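You operate a simulated robot arm through the tools that you are given. There is no shell and no other tool. Be economical: measure what you need, move in short steps, check, and stop when the job is done.

You are at the controls of a simulated robot arm. One attempt, no reset.

JOB
Find the slack U-bolt nut, torque it as the card says and paint-mark it yellow.
Fine: slack = no orange ring; leave the others alone; runner holstered, box off, marker back in its pot.

The check looks at the end state, three seconds after you hand in, the way a careful person would. Anything else that was tipped, shoved, dropped, spilled or broken makes it a failure.

ROBOT AND FRAMES
A 7-joint arm with a two-finger parallel gripper on a trunk, on a base that drives. Base frame: it is fixed to the floor where the robot stands at the start and does not move with it; the origin is under the middle of the robot, x ahead of it, y to its left, z up. Readings come in m, degrees, newtons and seconds.
With the tool pointing down near the work surface it reaches from about 0.34 to 0.78 m from the robot's upright axis, wherever it stands. Its first joint turns from -166.0 to 166.0 degrees. Places, roughly: blue-band nut [0.3, -1.5, 0.5]; green-band nut [0.3, -1.6, 0.5]; grey holster [0.7, 0.1, 0.8]; grey-band bolt [0.4, -1.1, 0.7]; orange-band bolt [0.5, -1.5, 0.7]; paint marker (4x4x16 cm) [0.7, -0.1, 0.9]; painted ring [0.5, -2.1, 0.7]; red-band bolt [0.7, -1.2, 0.8]; teal-band bolt [0.5, -1.6, 0.7]; torque dial [0.5, 0.1, 0.8]; white-band nut [0.4, -1.6, 0.5]; yellow pot [0.7, -0.1, 0.8]; yellow-band nut [0.4, -1.5, 0.5]. Payload 3.91 kg.
The tool frame sits at the grasp point between the pads (the TCP): z along the fingers, y along the line on which they close. The tips reach 0.03 m beyond it. Largest opening 0.11 m; finger width 0.02, thickness 0.01; the body of the gripper, 0.048 by 0.112 m, starts 0.055 m behind the TCP.
Orientation is told as [roll, pitch, yaw] about the base's x, y, z axes, in that order, counted from this pose: with the fingers straight down and closing along the base's y, the tool's x points along the base's -x, its y along +y and its z along -z.

CONTROLS
- The arm moves only by the tool nudge_tool. Its argument "motion" is a list of rows, each an object of numbers (a shift or turn left out is 0, a gripper value left out holds the last): "rx", "ry", "rz": the turn, a rotation vector about the base's x, y, z in degrees; "tx", "ty", "tz": the shift along the base's x, y, z in m; "claw": the closure, from 0 (fully open) to 1 (shut). In form: [{"rx": .., "ry": .., "rz": .., "tx": .., "ty": .., "tz": .., "claw": ..}, ...]. A call has 1 to 10 rows; each row is the pose to reach, as a shift and turn from the pose commanded when the call began. Each row takes 0.2 s and may step no farther than 0.05 m and 8.6 degrees from the row before; otherwise, or with a gripper value out of range, the whole call is refused. A pose out of reach is approached as far as the arm can. The call stops where the force on the tool passes 40 N (or 10 N more than at its start, if that is more) or the arm is blocked; 0.2 s more then pass. Each finger travels about 0.153 m/s and halts on what it meets, pressing with about 37 N; the grip force reading is that of the motor and also rises with nothing between the fingers. The clock runs only during rows and for 0.2 s after the last one: add rows that repeat a pose to give the fingers time. It gives the time, the measured TCP pose, the force on the tool (base axes), the opening and the grip force at its end, in the units of the frame above (readings bear some noise), with the torque about the TCP (base axes, N m) and any sound that the robot's microphone picked up, and new pictures: "views" is both (left out), scene, wrist or none.
- Cameras (640 x 400 px; columns grow to the right, rows downward): "scene" is now at [0.0063, 0.1379, 1.6005]; the picture's right is [-0.10, -0.99, 0.00], its down [-0.66, 0.07, -0.75] and it looks along [0.75, -0.08, -0.66] (base axes); focal length 293 px, centre (320, 200). "wrist" rides on the gripper at [0.077, 0.007, -0.114] in the tool frame; the picture's right is [-0.09, 1.00, 0.00], its down [-0.80, -0.07, -0.59] and it looks along [-0.59, -0.05, 0.80] (tool axes); focal length 270 px, centre (320, 200). There is no depth. A picture from a camera that has moved, and an enlarged one, comes with that camera's place and axes in the base frame and with its lens.
- slide_trunk(by): slides the trunk up (or, below 0, down) by that many m; the arm and the scene camera ride with it, the base frame stays. It gives what a move gives, with no picture.
- steer(legs): drives the robot by 1 to 6 legs, each [ahead, turn to the left] in m and degrees, along the robot's own axes; the way and the turn of a leg run together, so that a leg with both is an arc; at most 1.5 m and 180 degrees a leg. The arm and the cameras ride along, it lands a little off, and it stops where it bumps. It gives what a move gives, and a new picture of the scene camera.
- aim_head(pan, tilt): turns the head with the scene camera to pan (to the left, within 155 degrees either way) and tilt (down, from -29 to 69), counted from straight ahead of the robot. It gives what a move gives, and a new picture of the scene camera.
- inspect(camera, box): a new picture of the part [left, top, right, bottom] of that camera's present view, enlarged. The clock stands still meanwhile.
- sign_off(): hands the job in; it is judged then, once.

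Work in short steps. Places have to be worked out from the pictures, the camera data and where the tool is seen: move nearer, look again, correct. Check each grasp and each placing, and mend what went wrong. You have 120 turns and 260 pictures in all, those below and enlarged ones among them. Open the gripper and draw the arm clear of the work before you hand the job in, unless the task says otherwise; then end with one line.

The tools are called after "Call:" by a JSON object that holds its "api" and its "payload". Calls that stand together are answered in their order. nudge_tool: Moves the arm, as the interface text tells. Its arguments: {"type":"object","properties":{"motion":{"type":"array","items":{"type":"object","properties":{"rx":{"type":"number"},"ry":{"type":"number"},"rz":{"type":"number"},"tx":{"type":"number"},"ty":{"type":"number"},"tz":{"type":"number"},"claw":{"type":"number"}}}},"views":{"type":"string","enum":["both","scene","wrist","none"]}},"required":["motion"]} The other tools are called the same way: slide_trunk (by) slides the trunk up or down; steer (legs) drives the base; aim_head (pan, tilt) turns the head that bears the scene camera; inspect (camera, box) takes an enlarged picture of a part of a camera's view; sign_off () hands the job in.

At the start:

```text
t: 0.0
tcp_pos: [0.4148, 0.0949, 1.2064]
ee_rot: [0.1, 0.0, 0.1]
contact_force: [0.3, 0.4, 0.1]
torque: [-0.03, 0.01, -0.02]
gripper_width: 0.1099
gripper_force: 0.0
trunk travel left (down, up): [-0.575, 0.035]
robot x, y, heading: [0.0008, -0.0005, 0.2]
head pan, tilt: [-5.9, 41.3]
```

scene: 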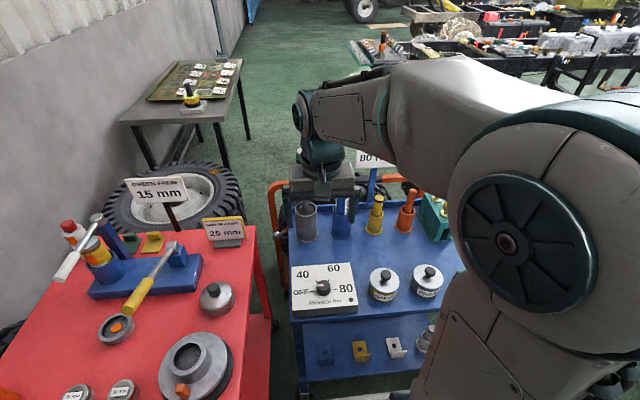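
wrist: 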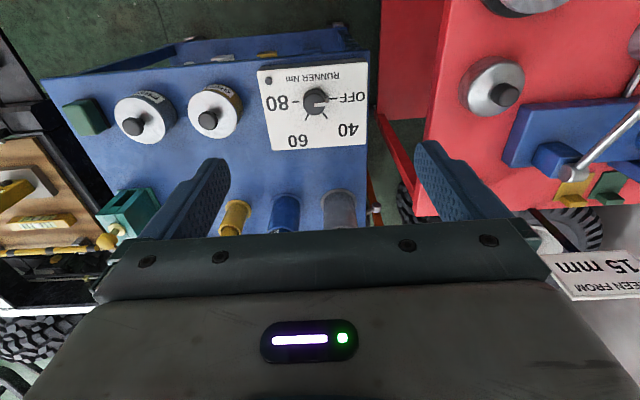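

I start by looking closely at the cart with the dial, holster and marker, and at the card sign.

Call:
{"api": "inspect", "payload": {"camera": "scene", "box": [270, 140, 470, 265]}}

Call:
{"api": "inspect", "payload": {"camera": "scene", "box": [280, 250, 480, 375]}}

Call:
{"api": "aim_head", "payload": {"pan": -75, "tilt": 35}}

```text
3.20 times, centred on (370, 202) of scene
camera zoom: at [0.0063, 0.1379, 1.6005], right [-0.1, -0.99, 0.0], down [-0.66, 0.07, -0.75], along [0.75, -0.08, -0.66], focal length 938 px, centre (160, 192)
```

zoom: 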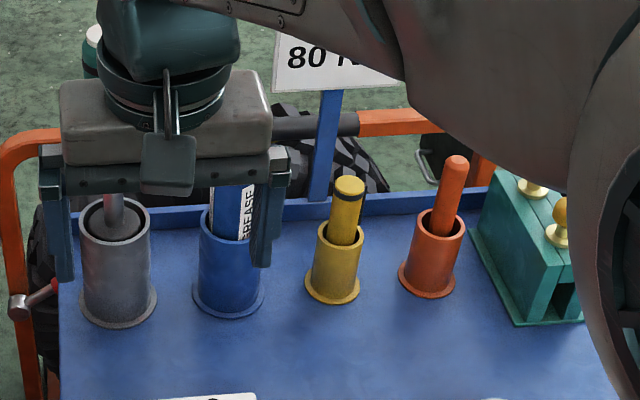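

```text
3.20 times, centred on (380, 312) of scene
camera zoom: at [0.0063, 0.1379, 1.6005], right [-0.1, -0.99, 0.0], down [-0.66, 0.07, -0.75], along [0.75, -0.08, -0.66], focal length 938 px, centre (128, -160)
```

zoom: 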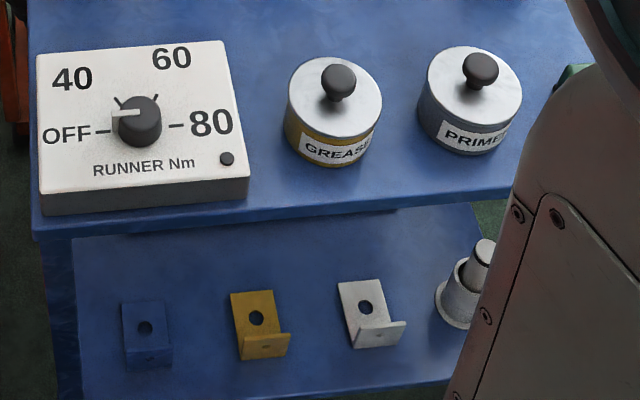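

```text
t: 1.4
tcp_pos: [0.414, 0.0953, 1.2051]
ee_rot: [0.0, 0.1, 0.0]
contact_force: [-0.2, 0.5, -0.2]
torque: [-0.01, 0.01, -0.01]
gripper_width: 0.11
gripper_force: 0.0
trunk travel left (down, up): [-0.575, 0.035]
robot x, y, heading: [0.0019, -0.0032, -0.1]
head pan, tilt: [-75.0, 35.0]
camera scene: at [-0.0545, 0.0614, 1.61], right [-0.97, -0.26, 0.0], down [-0.15, 0.55, -0.82], along [0.21, -0.79, -0.57], focal length 293 px, centre (320, 200)
```

scene: 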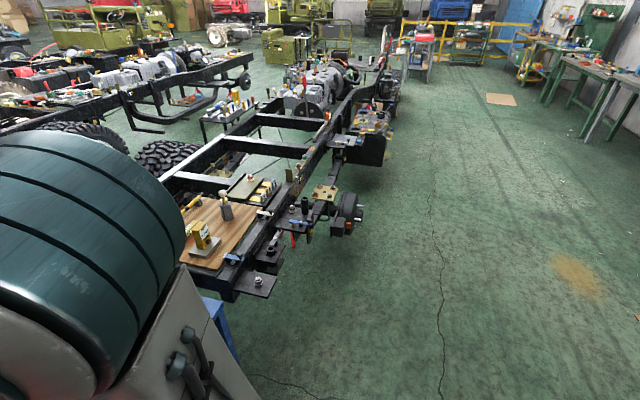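

The truck chassis is to the right. I zoom on it.

Call:
{"api": "inspect", "payload": {"camera": "scene", "box": [180, 160, 380, 300]}}

Call:
{"api": "inspect", "payload": {"camera": "scene", "box": [230, 180, 310, 230]}}

Call:
{"api": "aim_head", "payload": {"pan": -15, "tilt": 30}}

```text
2.86 times, centred on (280, 230) of scene
camera zoom: at [-0.0545, 0.0614, 1.61], right [-0.97, -0.26, 0.0], down [-0.15, 0.55, -0.82], along [0.21, -0.79, -0.57], focal length 838 px, centre (434, 114)
```

zoom: 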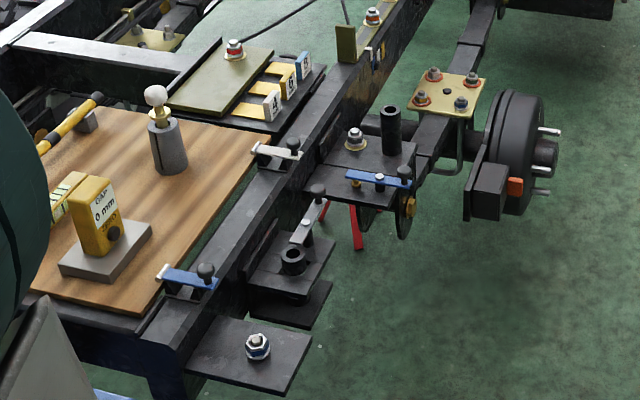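

```text
8.00 times, centred on (270, 205) of scene
camera zoom: at [-0.0545, 0.0614, 1.61], right [-0.97, -0.26, 0.0], down [-0.15, 0.55, -0.82], along [0.21, -0.79, -0.57], focal length 2345 px, centre (720, 160)
```

zoom: 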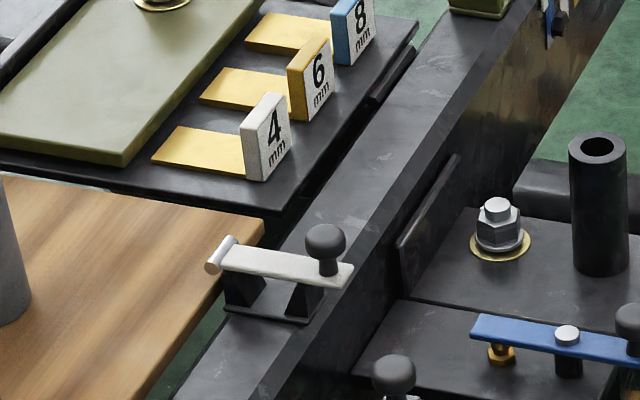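

```text
t: 2.7
tcp_pos: [0.4148, 0.0956, 1.2054]
ee_rot: [0.0, 0.0, 0.0]
contact_force: [-0.1, 0.5, -0.7]
torque: [0.01, 0.04, -0.01]
gripper_width: 0.1097
gripper_force: 0.2
trunk travel left (down, up): [-0.575, 0.035]
robot x, y, heading: [-0.0011, -0.0012, -0.0]
head pan, tilt: [-15.0, 30.0]
camera scene: at [0.01, 0.123, 1.6178], right [-0.26, -0.97, 0.0], down [-0.48, 0.13, -0.87], along [0.84, -0.22, -0.5], focal length 293 px, centre (320, 200)
```

scene: 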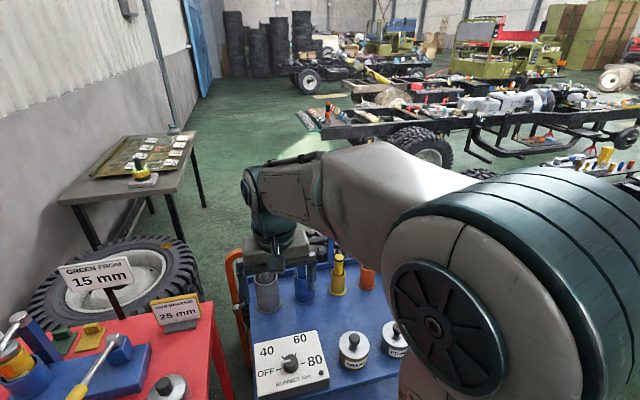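

The four U-bolt nuts are on the tan plate; the near right one seems to lack orange. The card on the blue cart is hidden by the arm, so I shift the arm left.

Call:
{"api": "nudge_tool", "payload": {"motion": [{"ty": 0.05}, {"ty": 0.1}, {"ty": 0.15}, {"ty": 0.2}, {"ty": 0.25}, {"ty": 0.3}], "views": "both"}}

```text
t: 4.1
tcp_pos: [0.4146, 0.3976, 1.2035]
ee_rot: [-0.1, 0.0, 0.0]
contact_force: [0.6, 0.5, 0.2]
torque: [-0.02, 0.0, -0.01]
gripper_width: 0.1102
gripper_force: 0.1
trunk travel left (down, up): [-0.575, 0.035]
robot x, y, heading: [-0.0007, -0.0047, -0.2]
head pan, tilt: [-15.0, 30.0]
camera scene: at [0.0102, 0.125, 1.6176], right [-0.26, -0.97, 0.0], down [-0.48, 0.13, -0.87], along [0.84, -0.22, -0.5], focal length 293 px, centre (320, 200)
camera wrist: at [0.3375, 0.4039, 1.3173], right [0.09, 1.0, 0.0], down [0.8, -0.07, 0.59], along [0.59, -0.05, -0.8], focal length 270 px, centre (320, 200)
```

scene: 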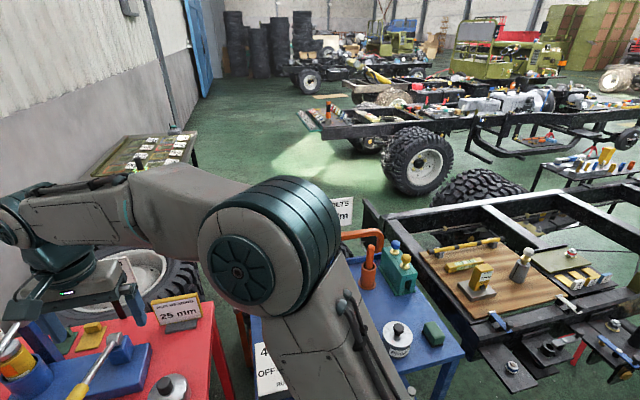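
wrist: 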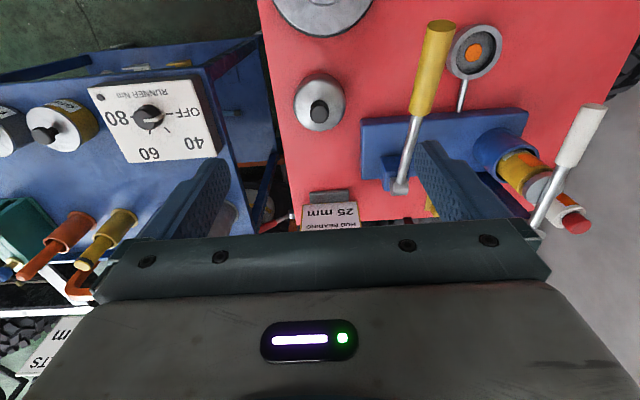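

The sign reads "…OLTS … m"; I swing the arm right to see the whole card.

Call:
{"api": "nudge_tool", "payload": {"motion": [{"ty": -0.05}, {"ty": -0.1}, {"ty": -0.15}, {"ty": -0.2}, {"ty": -0.25}, {"ty": -0.3}, {"ty": -0.35}, {"ty": -0.4}, {"ty": -0.45}, {"ty": -0.5}], "views": "none"}}

Call:
{"api": "nudge_tool", "payload": {"motion": [{"ty": -0.05}, {"ty": -0.1}, {"ty": -0.15}, {"ty": -0.2}], "views": "scene"}}

```text
t: 6.3
tcp_pos: [0.4141, -0.1054, 1.2054]
ee_rot: [0.1, 0.0, 0.1]
contact_force: [-0.6, -0.1, -0.3]
torque: [0.03, 0.02, -0.01]
gripper_width: 0.11
gripper_force: 0.1
trunk travel left (down, up): [-0.575, 0.035]
robot x, y, heading: [-0.0006, -0.0018, -0.2]
head pan, tilt: [-15.0, 30.0]
```

```text
t: 7.3
tcp_pos: [0.4134, -0.3076, 1.2033]
ee_rot: [0.1, 0.0, 0.0]
contact_force: [0.6, 0.2, -0.3]
torque: [0.01, 0.02, 0.01]
gripper_width: 0.11
gripper_force: 0.0
trunk travel left (down, up): [-0.575, 0.035]
robot x, y, heading: [-0.0007, -0.0019, 0.1]
head pan, tilt: [-15.0, 30.0]
camera scene: at [0.0104, 0.1215, 1.6179], right [-0.26, -0.97, 0.0], down [-0.48, 0.13, -0.87], along [0.84, -0.22, -0.5], focal length 293 px, centre (320, 200)
```

scene: 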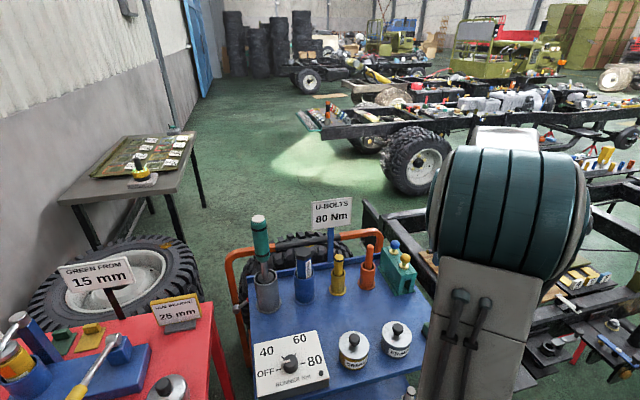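

The card says "U-BOLTS 80 Nm". I inspect runner, marker and dial.

Call:
{"api": "inspect", "payload": {"camera": "scene", "box": [230, 200, 430, 325]}}

Call:
{"api": "inspect", "payload": {"camera": "scene", "box": [250, 320, 350, 400]}}

```text
3.20 times, centred on (330, 262) of scene
camera zoom: at [0.0104, 0.1215, 1.6179], right [-0.26, -0.97, 0.0], down [-0.48, 0.13, -0.87], along [0.84, -0.22, -0.5], focal length 938 px, centre (288, 0)
```

zoom: 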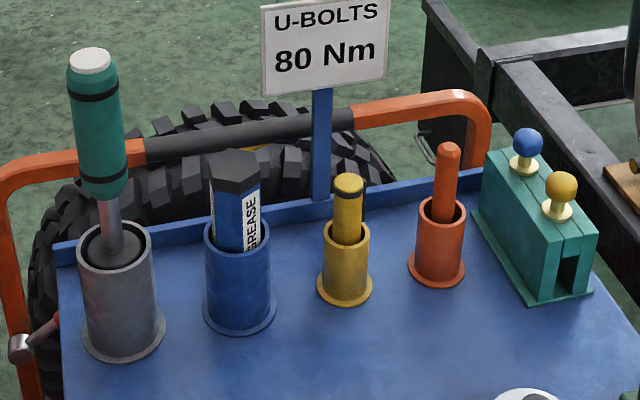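

```text
5.00 times, centred on (300, 360) of scene
camera zoom: at [0.0104, 0.1215, 1.6179], right [-0.26, -0.97, 0.0], down [-0.48, 0.13, -0.87], along [0.84, -0.22, -0.5], focal length 1466 px, centre (420, -600)
```

zoom: 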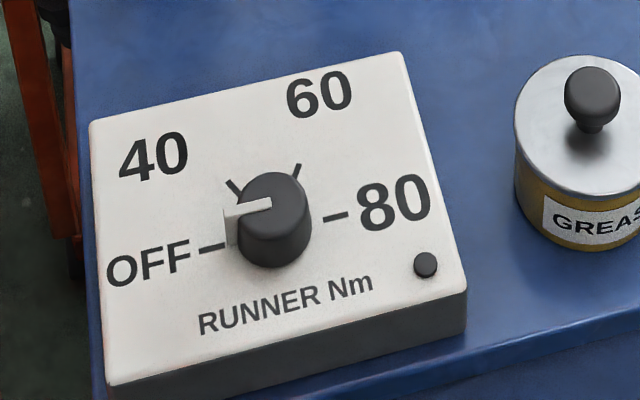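

Card: 80 Nm; knob at OFF near (0.50, 0.08), runner in the grey holster, yellow marker in its pot. I go above the dial first.

Call:
{"api": "nudge_tool", "payload": {"motion": [{"tx": 0.01, "ty": 0.045}, {"tx": 0.02, "ty": 0.09}, {"tx": 0.03, "ty": 0.135}, {"tx": 0.04, "ty": 0.18}, {"tx": 0.05, "ty": 0.225}, {"tx": 0.06, "ty": 0.27}, {"tx": 0.07, "ty": 0.315}, {"tx": 0.075, "ty": 0.36}, {"tx": 0.084, "ty": 0.387, "tz": -0.03}, {"tx": 0.084, "ty": 0.387, "tz": -0.08}], "views": "none"}}

Call:
{"api": "nudge_tool", "payload": {"motion": [{"tz": -0.05}, {"tz": -0.1}, {"tz": -0.15}, {"tz": -0.18}], "views": "both"}}

```text
t: 9.5
tcp_pos: [0.497, 0.0818, 1.1267]
ee_rot: [0.0, 0.0, -0.1]
contact_force: [0.2, -0.3, -0.5]
torque: [-0.03, 0.01, -0.01]
gripper_width: 0.1102
gripper_force: 0.0
trunk travel left (down, up): [-0.575, 0.035]
robot x, y, heading: [0.0, -0.0007, 0.0]
head pan, tilt: [-15.0, 30.0]
```

```text
t: 10.5
tcp_pos: [0.4992, 0.0824, 0.9458]
ee_rot: [0.1, 0.0, 0.1]
contact_force: [-0.4, -0.8, 0.4]
torque: [0.0, 0.0, 0.0]
gripper_width: 0.1098
gripper_force: 0.1
trunk travel left (down, up): [-0.575, 0.035]
robot x, y, heading: [-0.001, -0.0016, -0.1]
head pan, tilt: [-15.0, 30.0]
camera scene: at [0.0105, 0.1232, 1.6178], right [-0.26, -0.97, 0.0], down [-0.48, 0.13, -0.87], along [0.84, -0.22, -0.5], focal length 293 px, centre (320, 200)
camera wrist: at [0.4218, 0.0886, 1.0584], right [0.09, 1.0, 0.0], down [0.8, -0.07, 0.59], along [0.59, -0.05, -0.8], focal length 270 px, centre (320, 200)
```

scene: 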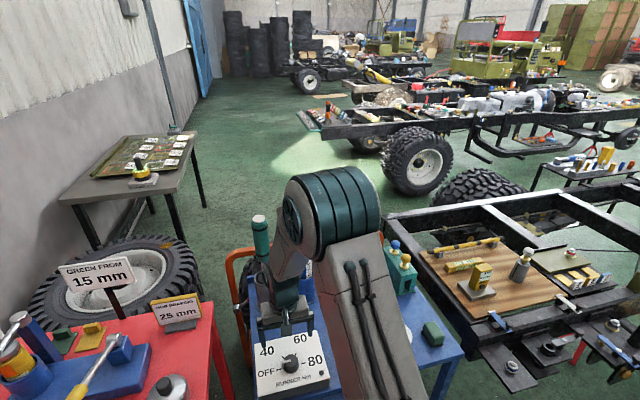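
wrist: 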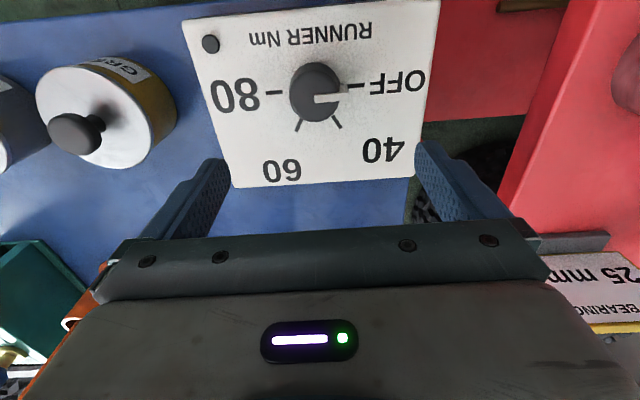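

Triangulating, knob top ≈ (0.475, 0.083, 0.85). I shift back and down a bit and look again.

Call:
{"api": "nudge_tool", "payload": {"motion": [{"tx": -0.024, "ty": 0.001, "tz": -0.01}, {"tx": -0.024, "ty": 0.001, "tz": -0.035}], "views": "both"}}

Call:
{"api": "inspect", "payload": {"camera": "scene", "box": [230, 300, 350, 400]}}

```text
t: 11.1
tcp_pos: [0.4754, 0.0829, 0.911]
ee_rot: [-0.1, 0.1, 0.0]
contact_force: [-0.3, -1.4, -0.3]
torque: [0.0, 0.02, 0.0]
gripper_width: 0.1103
gripper_force: 0.1
trunk travel left (down, up): [-0.575, 0.035]
robot x, y, heading: [0.0023, 0.0015, -0.1]
head pan, tilt: [-15.0, 30.0]
camera scene: at [0.0106, 0.1232, 1.6178], right [-0.26, -0.97, 0.0], down [-0.48, 0.13, -0.87], along [0.84, -0.22, -0.5], focal length 293 px, centre (320, 200)
camera wrist: at [0.3986, 0.0893, 1.024], right [0.09, 1.0, 0.0], down [0.8, -0.07, 0.59], along [0.59, -0.05, -0.8], focal length 270 px, centre (320, 200)
```

scene: 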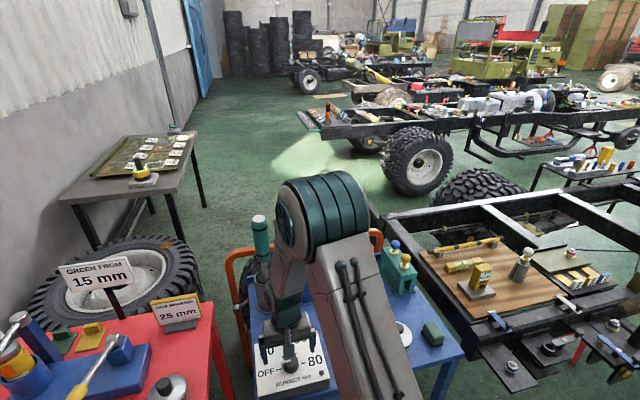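
wrist: 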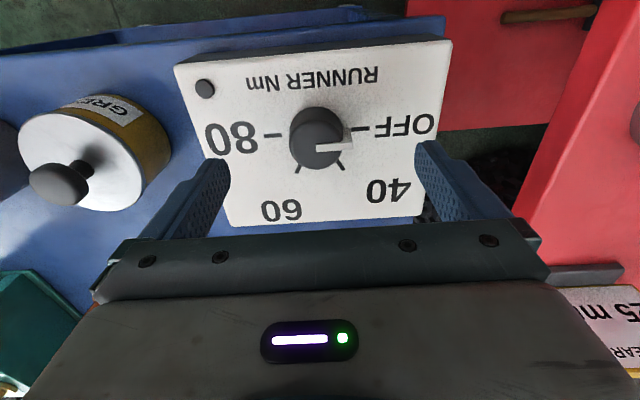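

```text
4.00 times, centred on (290, 350) of scene
camera zoom: at [0.0106, 0.1232, 1.6178], right [-0.26, -0.97, 0.0], down [-0.48, 0.13, -0.87], along [0.84, -0.22, -0.5], focal length 1172 px, centre (440, -400)
```

zoom: 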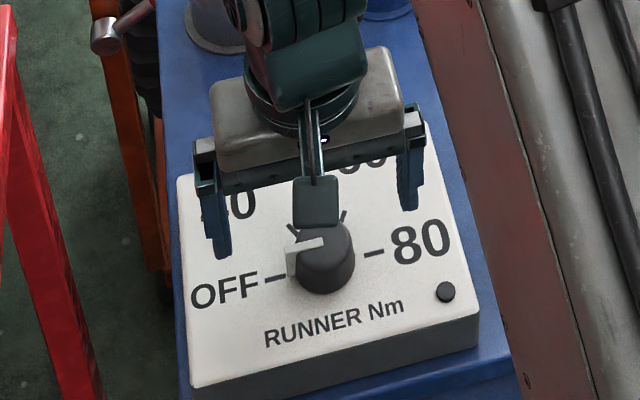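

Knob top ≈ (0.475, 0.080, 0.835). I turn the gripper ~85° so the fingers close along x, leaving the pointer free, with 180° clockwise travel available.

Call:
{"api": "nudge_tool", "payload": {"motion": [{"rz": 8.5}, {"rz": 17}, {"rz": 25.5}, {"rz": 34}, {"rz": 42.5}, {"rz": 51}, {"rz": 59.5}, {"rz": 68}, {"rz": 76.5}, {"rz": 85, "ty": -0.003}], "views": "both"}}

```text
t: 13.3
tcp_pos: [0.4754, 0.0794, 0.9115]
ee_rot: [0.1, 0.0, 85.3]
contact_force: [0.2, 0.6, 0.0]
torque: [-0.01, -0.02, 0.01]
gripper_width: 0.1104
gripper_force: 0.0
trunk travel left (down, up): [-0.575, 0.035]
robot x, y, heading: [-0.0022, 0.0, 0.2]
head pan, tilt: [-15.0, 30.0]
camera scene: at [0.0101, 0.1228, 1.6178], right [-0.26, -0.97, 0.0], down [-0.48, 0.13, -0.87], along [0.84, -0.22, -0.5], focal length 293 px, centre (320, 200)
camera wrist: at [0.4618, 0.0032, 1.0241], right [-0.99, 0.17, 0.0], down [0.14, 0.79, 0.59], along [0.1, 0.59, -0.8], focal length 270 px, centre (320, 200)
```

scene: 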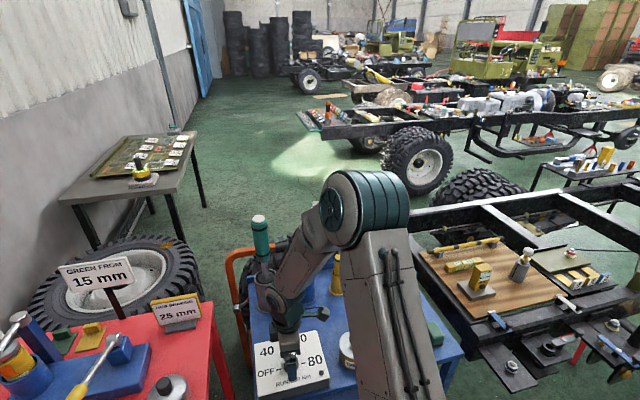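
wrist: 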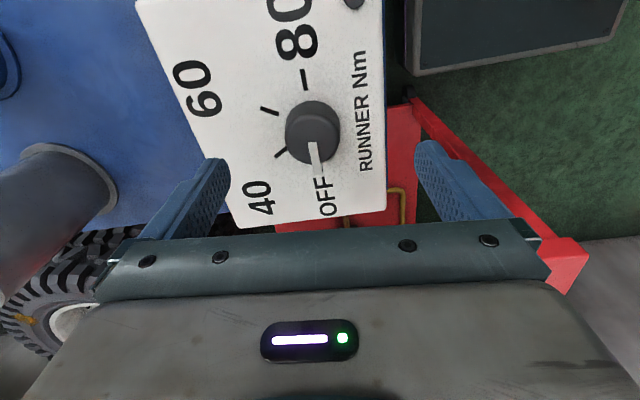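

Knob centre ≈ (0.477, 0.076). I descend with tips partway down the knob, check the height.

Call:
{"api": "nudge_tool", "payload": {"motion": [{"tx": 0.001, "ty": -0.003, "tz": -0.03}, {"tx": 0.001, "ty": -0.003, "tz": -0.06}], "views": "wrist"}}

Call:
{"api": "inspect", "payload": {"camera": "scene", "box": [240, 310, 340, 400]}}

```text
t: 13.9
tcp_pos: [0.4748, 0.0758, 0.8538]
ee_rot: [-0.4, -0.2, 85.0]
contact_force: [-2.1, -2.7, 32.0]
torque: [-0.42, -1.77, -0.3]
gripper_width: 0.1091
gripper_force: 0.1
trunk travel left (down, up): [-0.575, 0.035]
robot x, y, heading: [-0.001, -0.0045, -0.1]
head pan, tilt: [-15.0, 30.0]
camera wrist: at [0.4618, 0.0002, 0.9679], right [-0.98, 0.17, -0.01], down [0.14, 0.79, 0.6], along [0.11, 0.59, -0.8], focal length 270 px, centre (320, 200)
```

wrist: 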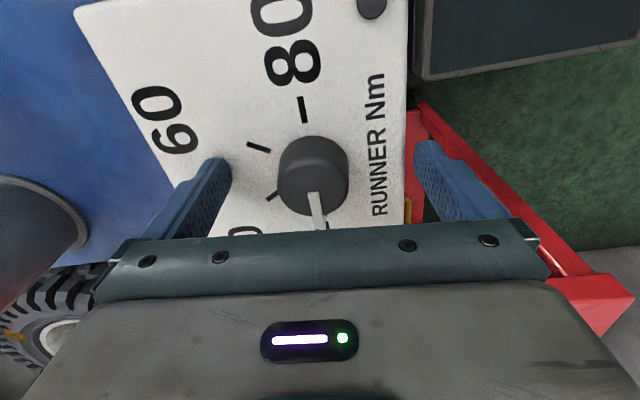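

```text
4.44 times, centred on (290, 355) of scene
camera zoom: at [0.0061, 0.1221, 1.6187], right [-0.26, -0.97, 0.0], down [-0.48, 0.13, -0.87], along [0.84, -0.22, -0.5], focal length 1303 px, centre (453, -489)
```

zoom: 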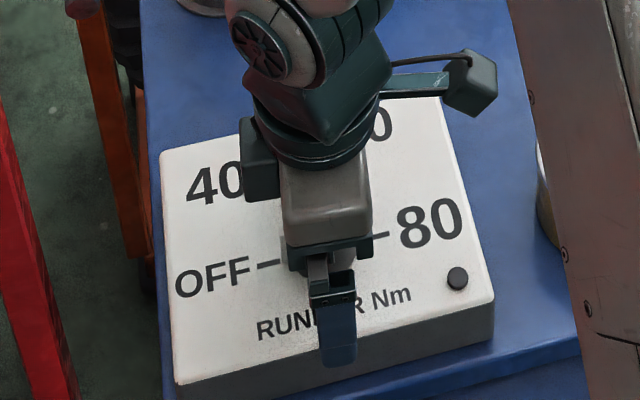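

Tips touched the panel (panel top ≈ 0.822). I raise slightly, shift y a few mm, and close.

Call:
{"api": "nudge_tool", "payload": {"motion": [{"tz": 0.008}, {"tz": 0.008, "ty": -0.004}, {"tz": 0.008, "ty": -0.004, "claw": 1}, {"tz": 0.008, "ty": -0.004, "claw": 1}, {"tz": 0.008, "ty": -0.004, "claw": 1}], "views": "both"}}

```text
t: 15.1
tcp_pos: [0.4789, 0.0733, 0.8579]
ee_rot: [-0.2, -0.2, 85.0]
contact_force: [20.0, -1.2, -3.2]
torque: [0.32, -1.18, -0.27]
gripper_width: 0.0405
gripper_force: 44.6
trunk travel left (down, up): [-0.575, 0.035]
robot x, y, heading: [0.0027, -0.0037, -0.3]
head pan, tilt: [-15.0, 30.0]
camera scene: at [0.013, 0.1229, 1.6178], right [-0.26, -0.97, 0.0], down [-0.48, 0.13, -0.87], along [0.84, -0.22, -0.5], focal length 293 px, centre (320, 200)
camera wrist: at [0.466, -0.0035, 0.9719], right [-0.98, 0.17, 0.0], down [0.14, 0.79, 0.6], along [0.11, 0.59, -0.8], focal length 270 px, centre (320, 200)
```

scene: 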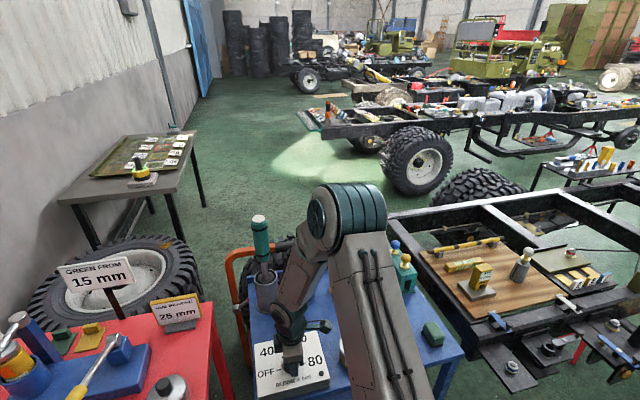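
wrist: 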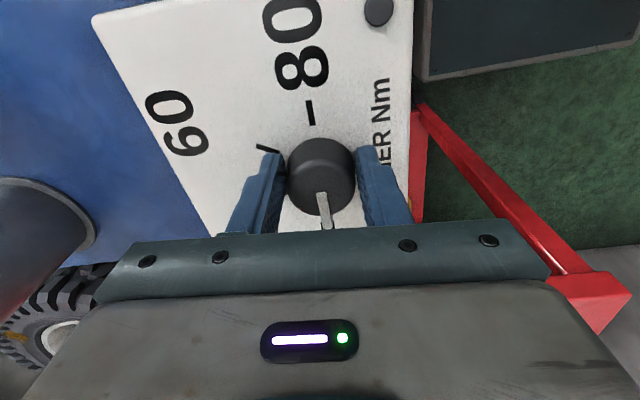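

Knob gripped at 4.05 cm. I relieve the x load and rotate clockwise (from above) about 86°.

Call:
{"api": "nudge_tool", "payload": {"motion": [{"tx": 0.004, "rz": -8.5}, {"tx": 0.004, "rz": -17}, {"tx": 0.004, "rz": -25.5}, {"tx": 0.004, "rz": -34}, {"tx": 0.004, "rz": -42.5}, {"tx": 0.004, "rz": -51}, {"tx": 0.004, "rz": -59.5}, {"tx": 0.004, "rz": -68}, {"tx": 0.004, "rz": -76.5}, {"tx": 0.004, "rz": -85}], "views": "wrist"}}

```text
t: 17.0
tcp_pos: [0.4744, 0.0777, 0.8579]
ee_rot: [0.4, 0.4, 14.7]
contact_force: [-7.3, 8.4, 10.4]
torque: [0.96, 0.45, 0.08]
gripper_width: 0.041
gripper_force: 44.9
trunk travel left (down, up): [-0.575, 0.035]
robot x, y, heading: [-0.0023, -0.0019, 0.4]
head pan, tilt: [-15.0, 30.0]
stopped in row 9: the force on the tool passed its limit at 41 N (the readings are from after the stop); the commanded pose is now the measured one
camera wrist: at [0.3994, 0.0639, 0.9727], right [-0.17, 0.99, 0.01], down [0.8, 0.13, 0.59], along [0.58, 0.1, -0.81], focal length 270 px, centre (320, 200)
```

wrist: 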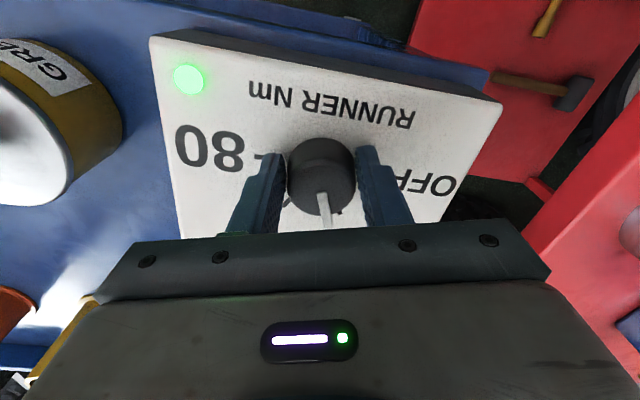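

The box light is on; the knob follows. Knob axis works out at about (0.479, 0.079), so I release, recentre and regrip before continuing.

Call:
{"api": "nudge_tool", "payload": {"motion": [{"claw": 0.3}, {"claw": 0.3}, {"tx": 0.005, "ty": 0.001, "claw": 0.3}, {"tx": 0.005, "ty": 0.001, "claw": 1}, {"tx": 0.005, "ty": 0.001, "claw": 1}, {"tx": 0.005, "ty": 0.001, "claw": 1}], "views": "wrist"}}

```text
t: 18.4
tcp_pos: [0.4801, 0.0797, 0.8574]
ee_rot: [0.3, 0.3, 14.8]
contact_force: [-2.9, 16.3, -1.8]
torque: [0.73, 0.39, 0.0]
gripper_width: 0.041
gripper_force: 44.4
trunk travel left (down, up): [-0.575, 0.035]
robot x, y, heading: [-0.0025, -0.0042, 0.5]
head pan, tilt: [-15.0, 30.0]
camera wrist: at [0.4056, 0.0658, 0.9716], right [-0.17, 0.99, 0.0], down [0.8, 0.13, 0.59], along [0.58, 0.1, -0.81], focal length 270 px, centre (320, 200)
```

wrist: 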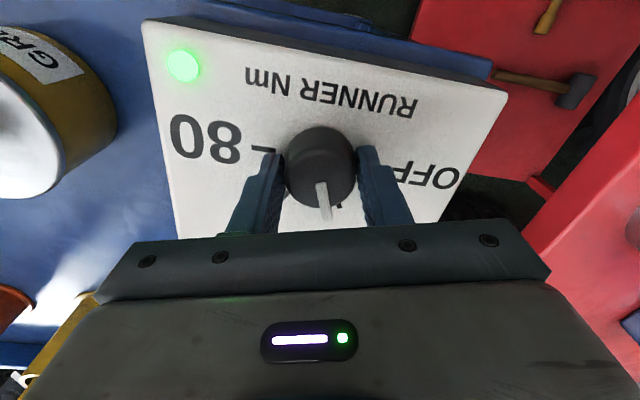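

Good grip; continue turning clockwise with a 3 mm y relief.

Call:
{"api": "nudge_tool", "payload": {"motion": [{"ty": 0.003, "rz": -8.5}, {"ty": 0.002, "rz": -17}, {"ty": 0.002, "rz": -25.5}, {"ty": 0.002, "rz": -34}, {"ty": 0.002, "rz": -42.5}, {"ty": 0.002, "rz": -51}, {"ty": 0.002, "rz": -59.5}, {"ty": 0.002, "rz": -68}, {"ty": 0.002, "rz": -76.5}, {"ty": 0.002, "rz": -85}], "views": "wrist"}}

```text
t: 20.6
tcp_pos: [0.4799, 0.0794, 0.8581]
ee_rot: [0.2, 0.3, -70.5]
contact_force: [-10.6, 2.3, -5.8]
torque: [-0.14, 0.33, 0.03]
gripper_width: 0.0409
gripper_force: 44.7
trunk travel left (down, up): [-0.575, 0.035]
robot x, y, heading: [0.0006, -0.0027, 0.2]
head pan, tilt: [-15.0, 30.0]
camera wrist: at [0.461, 0.153, 0.9716], right [0.97, 0.25, 0.0], down [0.2, -0.78, 0.59], along [0.15, -0.57, -0.81], focal length 270 px, centre (320, 200)
```

wrist: 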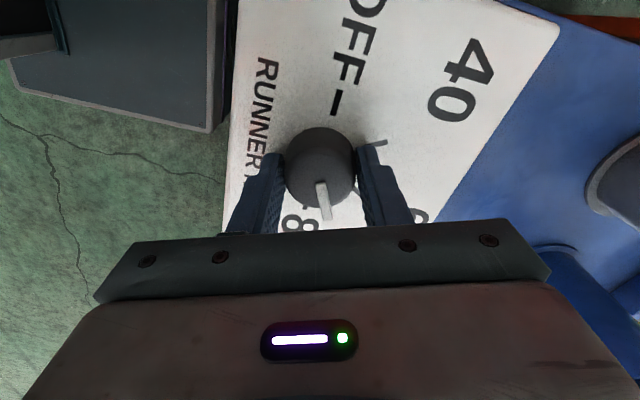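

About 156° done; turn another 24° to reach 80.

Call:
{"api": "nudge_tool", "payload": {"motion": [{"rz": -8}, {"rz": -16}, {"rz": -24}], "views": "wrist"}}

```text
t: 21.4
tcp_pos: [0.4799, 0.0791, 0.857]
ee_rot: [0.2, 0.3, -94.4]
contact_force: [-13.7, 1.0, -7.4]
torque: [-0.01, 0.31, -0.02]
gripper_width: 0.0409
gripper_force: 44.9
trunk travel left (down, up): [-0.575, 0.035]
robot x, y, heading: [-0.0011, -0.0011, 0.1]
head pan, tilt: [-15.0, 30.0]
camera wrist: at [0.4927, 0.1545, 0.9716], right [0.99, -0.16, 0.0], down [-0.14, -0.8, 0.59], along [-0.09, -0.58, -0.81], focal length 270 px, centre (320, 200)
```

wrist: 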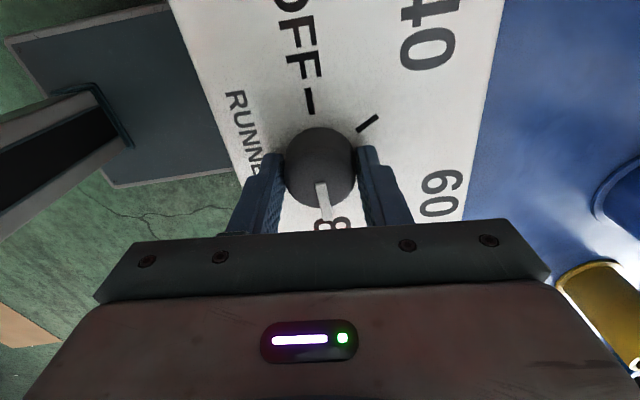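

Pointer appears toward 80. I release, rise and look.

Call:
{"api": "nudge_tool", "payload": {"motion": [{"claw": 0}, {"claw": 0}, {"claw": 0}, {"tz": 0.05, "claw": 0}, {"tz": 0.1, "claw": 0}], "views": "both"}}

Call:
{"api": "inspect", "payload": {"camera": "scene", "box": [240, 310, 340, 400]}}

```text
t: 22.6
tcp_pos: [0.4804, 0.078, 0.9571]
ee_rot: [0.4, 0.3, -94.3]
contact_force: [-0.9, 0.2, 0.0]
torque: [0.02, -0.02, 0.03]
gripper_width: 0.1099
gripper_force: 0.1
trunk travel left (down, up): [-0.575, 0.035]
robot x, y, heading: [-0.0013, -0.001, -0.0]
head pan, tilt: [-15.0, 30.0]
camera scene: at [0.0083, 0.1231, 1.6177], right [-0.26, -0.97, 0.0], down [-0.48, 0.13, -0.87], along [0.84, -0.22, -0.5], focal length 293 px, centre (320, 200)
camera wrist: at [0.4931, 0.1539, 1.0716], right [0.99, -0.16, 0.0], down [-0.13, -0.8, 0.59], along [-0.09, -0.58, -0.81], focal length 270 px, centre (320, 200)
```

scene: 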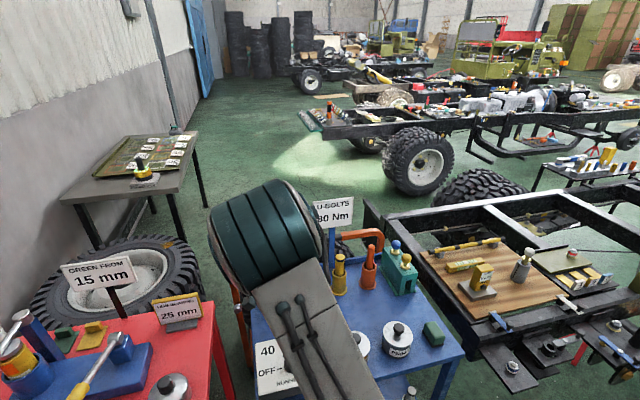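
wrist: 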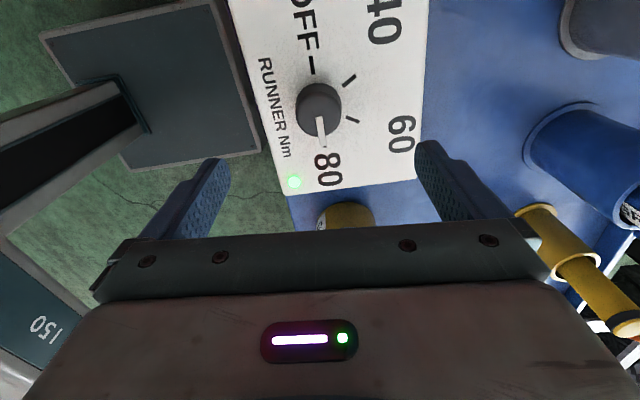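

```text
4.44 times, centred on (290, 355) of scene
camera zoom: at [0.0083, 0.1231, 1.6177], right [-0.26, -0.97, 0.0], down [-0.48, 0.13, -0.87], along [0.84, -0.22, -0.5], focal length 1303 px, centre (453, -489)
```

zoom: 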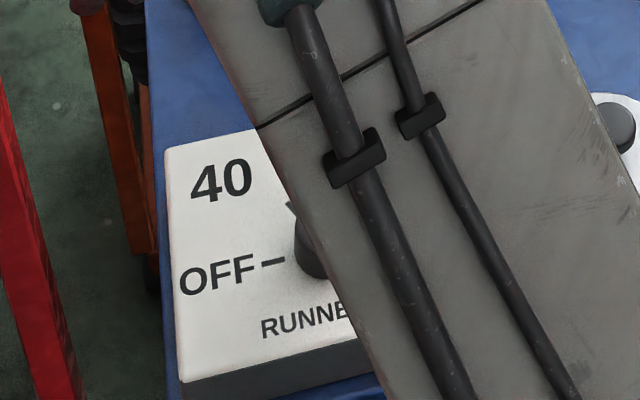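

Pointer is on 80, light on. Now I raise the arm and unwind the yaw, then approach the runner.

Call:
{"api": "nudge_tool", "payload": {"motion": [{"tz": 0.05, "rz": 8.5}, {"tz": 0.1, "rz": 17}, {"tz": 0.15, "rz": 25.5}, {"tz": 0.2, "rz": 34}, {"tz": 0.25, "rz": 42.5}, {"tz": 0.28, "rz": 51}, {"tz": 0.28, "rz": 59.5}, {"tz": 0.28, "rz": 68}, {"tz": 0.28, "rz": 76.5}, {"tz": 0.28, "rz": 85}], "views": "none"}}

Call:
{"api": "nudge_tool", "payload": {"motion": [{"rz": 8.5, "tx": 0.04, "ty": 0.02}, {"rz": 9.3, "tx": 0.08, "ty": 0.036}], "views": "both"}}

```text
t: 24.8
tcp_pos: [0.4812, 0.0798, 1.2372]
ee_rot: [0.2, 0.4, -9.3]
contact_force: [0.0, -0.2, 1.2]
torque: [0.0, 0.02, -0.01]
gripper_width: 0.1099
gripper_force: 0.2
trunk travel left (down, up): [-0.575, 0.035]
robot x, y, heading: [0.0008, -0.0028, 0.2]
head pan, tilt: [-15.0, 30.0]
```

```text
t: 25.4
tcp_pos: [0.5617, 0.1163, 1.2368]
ee_rot: [0.3, 0.4, 0.1]
contact_force: [0.1, 0.2, -0.2]
torque: [0.04, -0.02, -0.02]
gripper_width: 0.11
gripper_force: 0.1
trunk travel left (down, up): [-0.575, 0.035]
robot x, y, heading: [0.0003, -0.0026, 0.2]
head pan, tilt: [-15.0, 30.0]
camera scene: at [0.0104, 0.1238, 1.6177], right [-0.25, -0.97, 0.0], down [-0.48, 0.13, -0.87], along [0.84, -0.22, -0.5], focal length 293 px, centre (320, 200)
camera wrist: at [0.4869, 0.1221, 1.3511], right [0.09, 1.0, 0.0], down [0.81, -0.07, 0.59], along [0.59, -0.05, -0.81], focal length 270 px, centre (320, 200)
```

scene: 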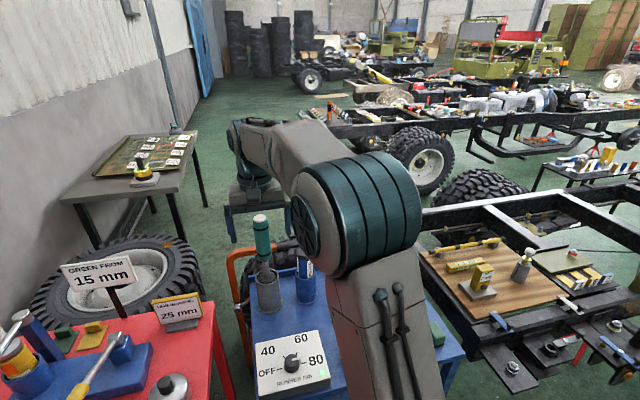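
wrist: 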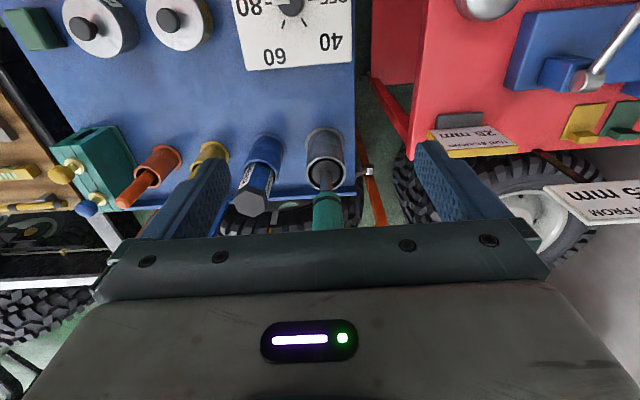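

I zoom the wrist view to pin the holster and runner position.

Call:
{"api": "inspect", "payload": {"camera": "wrist", "box": [180, 110, 400, 245]}}

Call:
{"api": "inspect", "payload": {"camera": "scene", "box": [210, 190, 330, 320]}}

```text
2.91 times, centred on (290, 178) of wrist
camera zoom: at [0.4869, 0.1221, 1.3511], right [0.09, 1.0, 0.0], down [0.81, -0.07, 0.59], along [0.59, -0.05, -0.81], focal length 786 px, centre (407, 266)
```

zoom: 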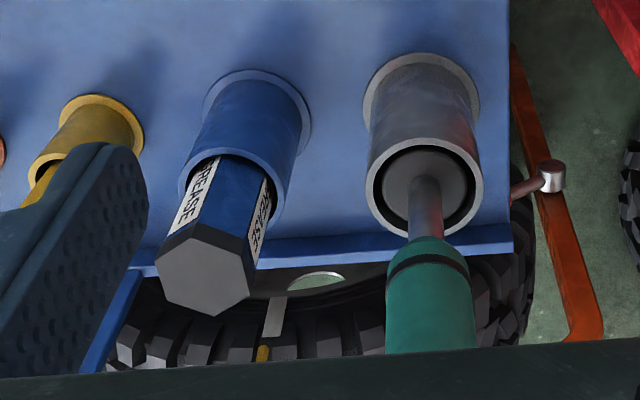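

```text
3.08 times, centred on (270, 255) of scene
camera zoom: at [0.0104, 0.1238, 1.6177], right [-0.25, -0.97, 0.0], down [-0.48, 0.13, -0.87], along [0.84, -0.22, -0.5], focal length 902 px, centre (474, 31)
```

zoom: 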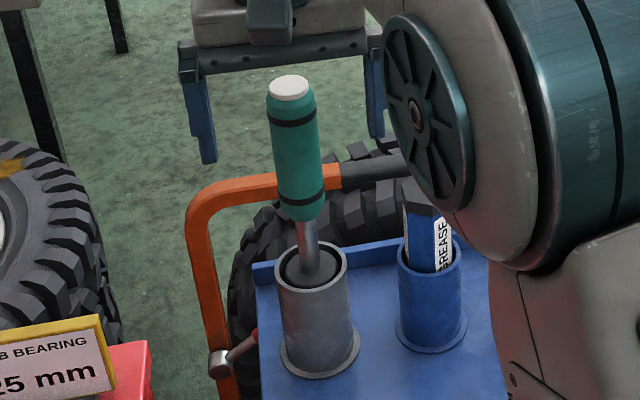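

Runner axis ≈ (0.75, 0.110), handle z 0.965–1.14. I move over it, then descend.

Call:
{"api": "nudge_tool", "payload": {"motion": [{"tx": 0.047, "ty": -0.002}, {"tx": 0.094, "ty": -0.004}, {"tx": 0.141, "ty": -0.006}, {"tx": 0.188, "ty": -0.006}], "views": "both"}}

Call:
{"api": "inspect", "payload": {"camera": "scene", "box": [210, 170, 330, 300]}}

```text
t: 26.4
tcp_pos: [0.7089, 0.1089, 1.2386]
ee_rot: [0.3, 0.2, 0.0]
contact_force: [-1.0, -0.2, 0.5]
torque: [0.02, -0.05, 0.01]
gripper_width: 0.1099
gripper_force: 0.0
out of reach, approached as far as the arm can: row 4
trunk travel left (down, up): [-0.575, 0.035]
robot x, y, heading: [0.0006, -0.0005, 0.3]
head pan, tilt: [-15.0, 30.0]
camera scene: at [0.0049, 0.1227, 1.6179], right [-0.25, -0.97, 0.0], down [-0.48, 0.13, -0.87], along [0.84, -0.22, -0.5], focal length 293 px, centre (320, 200)
camera wrist: at [0.6327, 0.1152, 1.3527], right [0.09, 1.0, 0.0], down [0.8, -0.07, 0.59], along [0.59, -0.05, -0.81], focal length 270 px, centre (320, 200)
```

scene: 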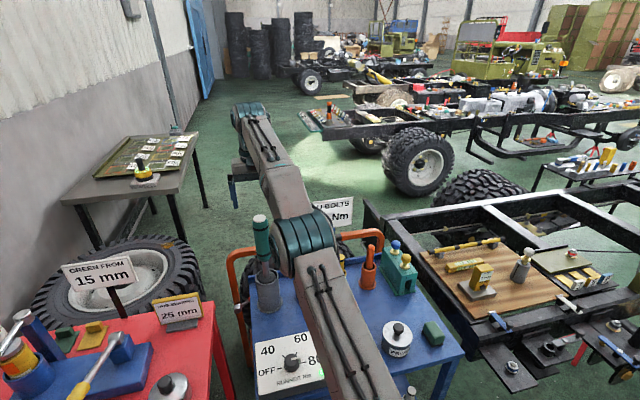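
wrist: 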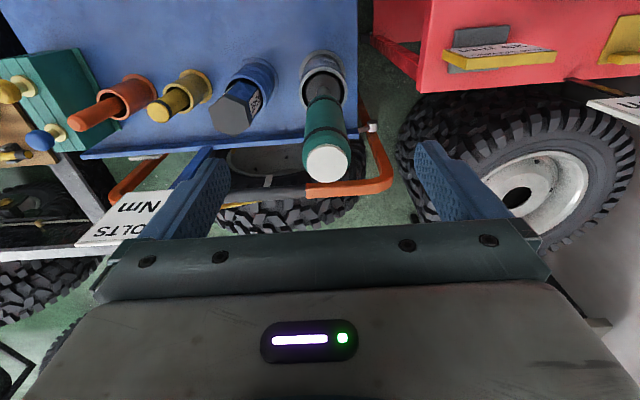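

```text
3.08 times, centred on (270, 235) of scene
camera zoom: at [0.0049, 0.1227, 1.6179], right [-0.25, -0.97, 0.0], down [-0.48, 0.13, -0.87], along [0.84, -0.22, -0.5], focal length 902 px, centre (474, 92)
```

zoom: 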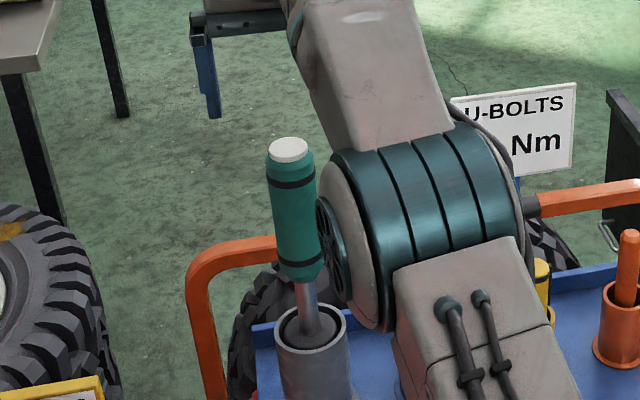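

Arm reaches only 0.709 at this height. I look down ahead to see how much room the base has before the cart.

Call:
{"api": "aim_head", "payload": {"pan": 0, "tilt": 69}}

Call:
{"api": "aim_head", "payload": {"pan": 60, "tilt": 69}}

```text
t: 27.5
tcp_pos: [0.7133, 0.1092, 1.2349]
ee_rot: [0.3, 0.5, 0.1]
contact_force: [0.2, 0.3, 0.0]
torque: [-0.04, 0.0, 0.01]
gripper_width: 0.1103
gripper_force: 0.0
trunk travel left (down, up): [-0.575, 0.035]
robot x, y, heading: [0.0032, -0.0012, 0.4]
head pan, tilt: [0.0, 68.8]
camera scene: at [-0.0223, 0.1466, 1.5663], right [0.0, -1.0, 0.0], down [-0.93, 0.0, -0.36], along [0.36, 0.0, -0.93], focal length 293 px, centre (320, 200)
```

scene: 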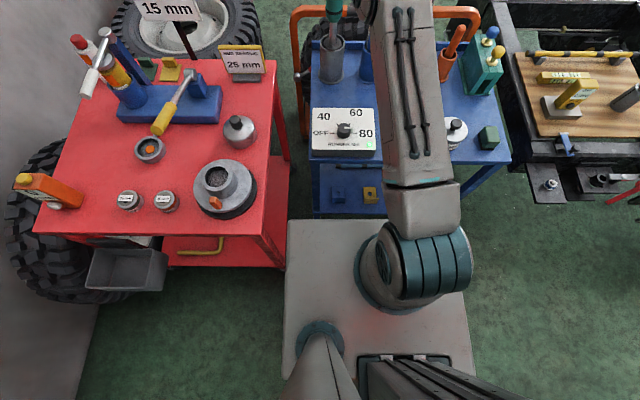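

```text
t: 28.8
tcp_pos: [0.7127, 0.1089, 1.2361]
ee_rot: [0.2, 0.4, -0.1]
contact_force: [-1.4, -0.2, 0.1]
torque: [0.01, -0.04, 0.0]
gripper_width: 0.1099
gripper_force: 0.1
trunk travel left (down, up): [-0.575, 0.035]
robot x, y, heading: [-0.0013, -0.0008, 0.0]
head pan, tilt: [60.0, 68.8]
camera scene: at [-0.0504, 0.195, 1.5663], right [0.87, -0.5, 0.0], down [-0.46, -0.81, -0.36], along [0.18, 0.31, -0.93], focal length 293 px, centre (320, 200)
```

scene: 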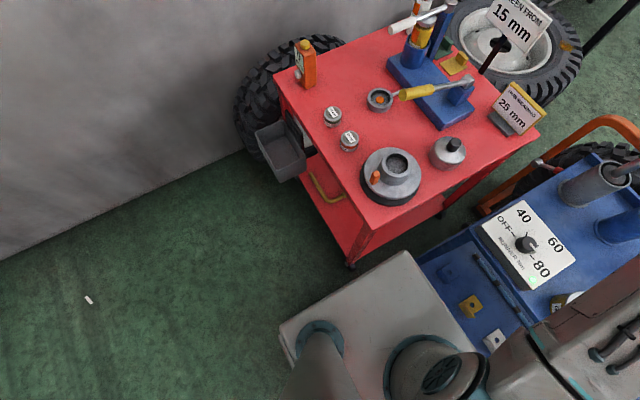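

Only ~4 cm of room, so no driving closer. Instead I'll grip the runner with the tool tilted forward 45° (fingers still closing along y). First back off and tilt.

Call:
{"api": "nudge_tool", "payload": {"motion": [{"tx": -0.045}, {"tx": -0.09}, {"tx": -0.13}, {"tx": -0.16, "ry": -8.5}, {"tx": -0.16, "ry": -17}, {"tx": -0.16, "ry": -25.5}, {"tx": -0.16, "ry": -34}, {"tx": -0.16, "ry": -42.5}, {"tx": -0.16, "ry": -50}], "views": "none"}}

Call:
{"api": "aim_head", "payload": {"pan": -10, "tilt": 30}}

```text
t: 30.8
tcp_pos: [0.5511, 0.109, 1.2373]
ee_rot: [0.5, -49.8, -0.1]
contact_force: [-1.0, -0.3, -0.6]
torque: [0.01, 0.04, 0.0]
gripper_width: 0.1102
gripper_force: 0.2
trunk travel left (down, up): [-0.575, 0.035]
robot x, y, heading: [-0.0009, -0.0051, 0.0]
head pan, tilt: [60.0, 68.8]
```

```text
t: 32.2
tcp_pos: [0.5521, 0.1088, 1.2367]
ee_rot: [0.3, -49.6, 0.0]
contact_force: [-0.1, 0.0, 0.0]
torque: [0.01, 0.01, 0.04]
gripper_width: 0.1101
gripper_force: 0.1
trunk travel left (down, up): [-0.575, 0.035]
robot x, y, heading: [0.0017, -0.0038, 0.3]
head pan, tilt: [-10.0, 30.0]
camera scene: at [0.0108, 0.1311, 1.6177], right [-0.17, -0.99, 0.0], down [-0.49, 0.08, -0.87], along [0.85, -0.15, -0.5], focal length 293 px, centre (320, 200)
```

scene: 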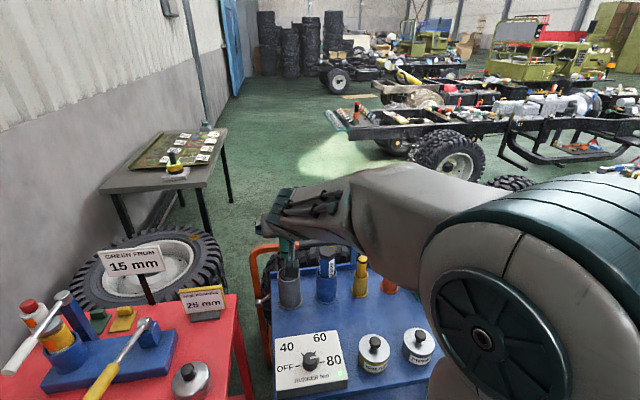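

Now lower to z≈1.10 and advance partway, checking with the wrist camera.

Call:
{"api": "nudge_tool", "payload": {"motion": [{"tz": -0.045}, {"tz": -0.09}, {"tz": -0.135}, {"tz": -0.135, "tx": 0.045}, {"tz": -0.135, "tx": 0.09}], "views": "both"}}

Call:
{"api": "inspect", "payload": {"camera": "scene", "box": [220, 180, 370, 320]}}

```text
t: 33.4
tcp_pos: [0.6421, 0.1096, 1.1013]
ee_rot: [0.2, -49.6, 0.0]
contact_force: [-0.5, 0.1, -0.5]
torque: [-0.02, -0.01, 0.0]
gripper_width: 0.1101
gripper_force: 0.0
trunk travel left (down, up): [-0.575, 0.035]
robot x, y, heading: [0.0026, -0.001, 0.4]
head pan, tilt: [-10.0, 30.0]
camera scene: at [0.0119, 0.1309, 1.6178], right [-0.17, -0.99, 0.0], down [-0.49, 0.08, -0.87], along [0.85, -0.15, -0.5], focal length 293 px, centre (320, 200)
camera wrist: at [0.5051, 0.1155, 1.1158], right [0.05, 1.0, 0.07], down [0.07, -0.07, 0.99], along [1.0, -0.05, -0.07], focal length 270 px, centre (320, 200)
```

scene: 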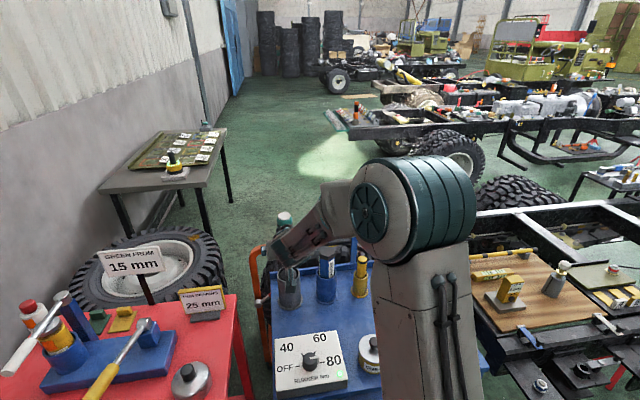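
wrist: 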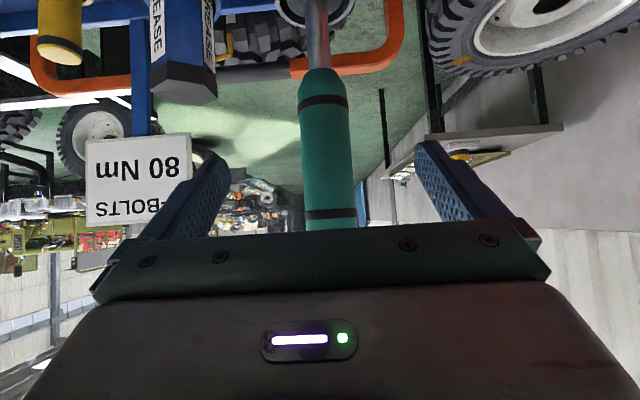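

```text
2.86 times, centred on (295, 250) of scene
camera zoom: at [0.0119, 0.1309, 1.6178], right [-0.17, -0.99, 0.0], down [-0.49, 0.08, -0.87], along [0.85, -0.15, -0.5], focal length 838 px, centre (391, 57)
```

zoom: 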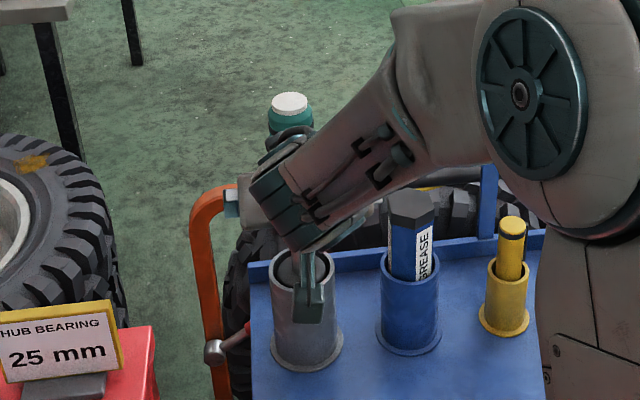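

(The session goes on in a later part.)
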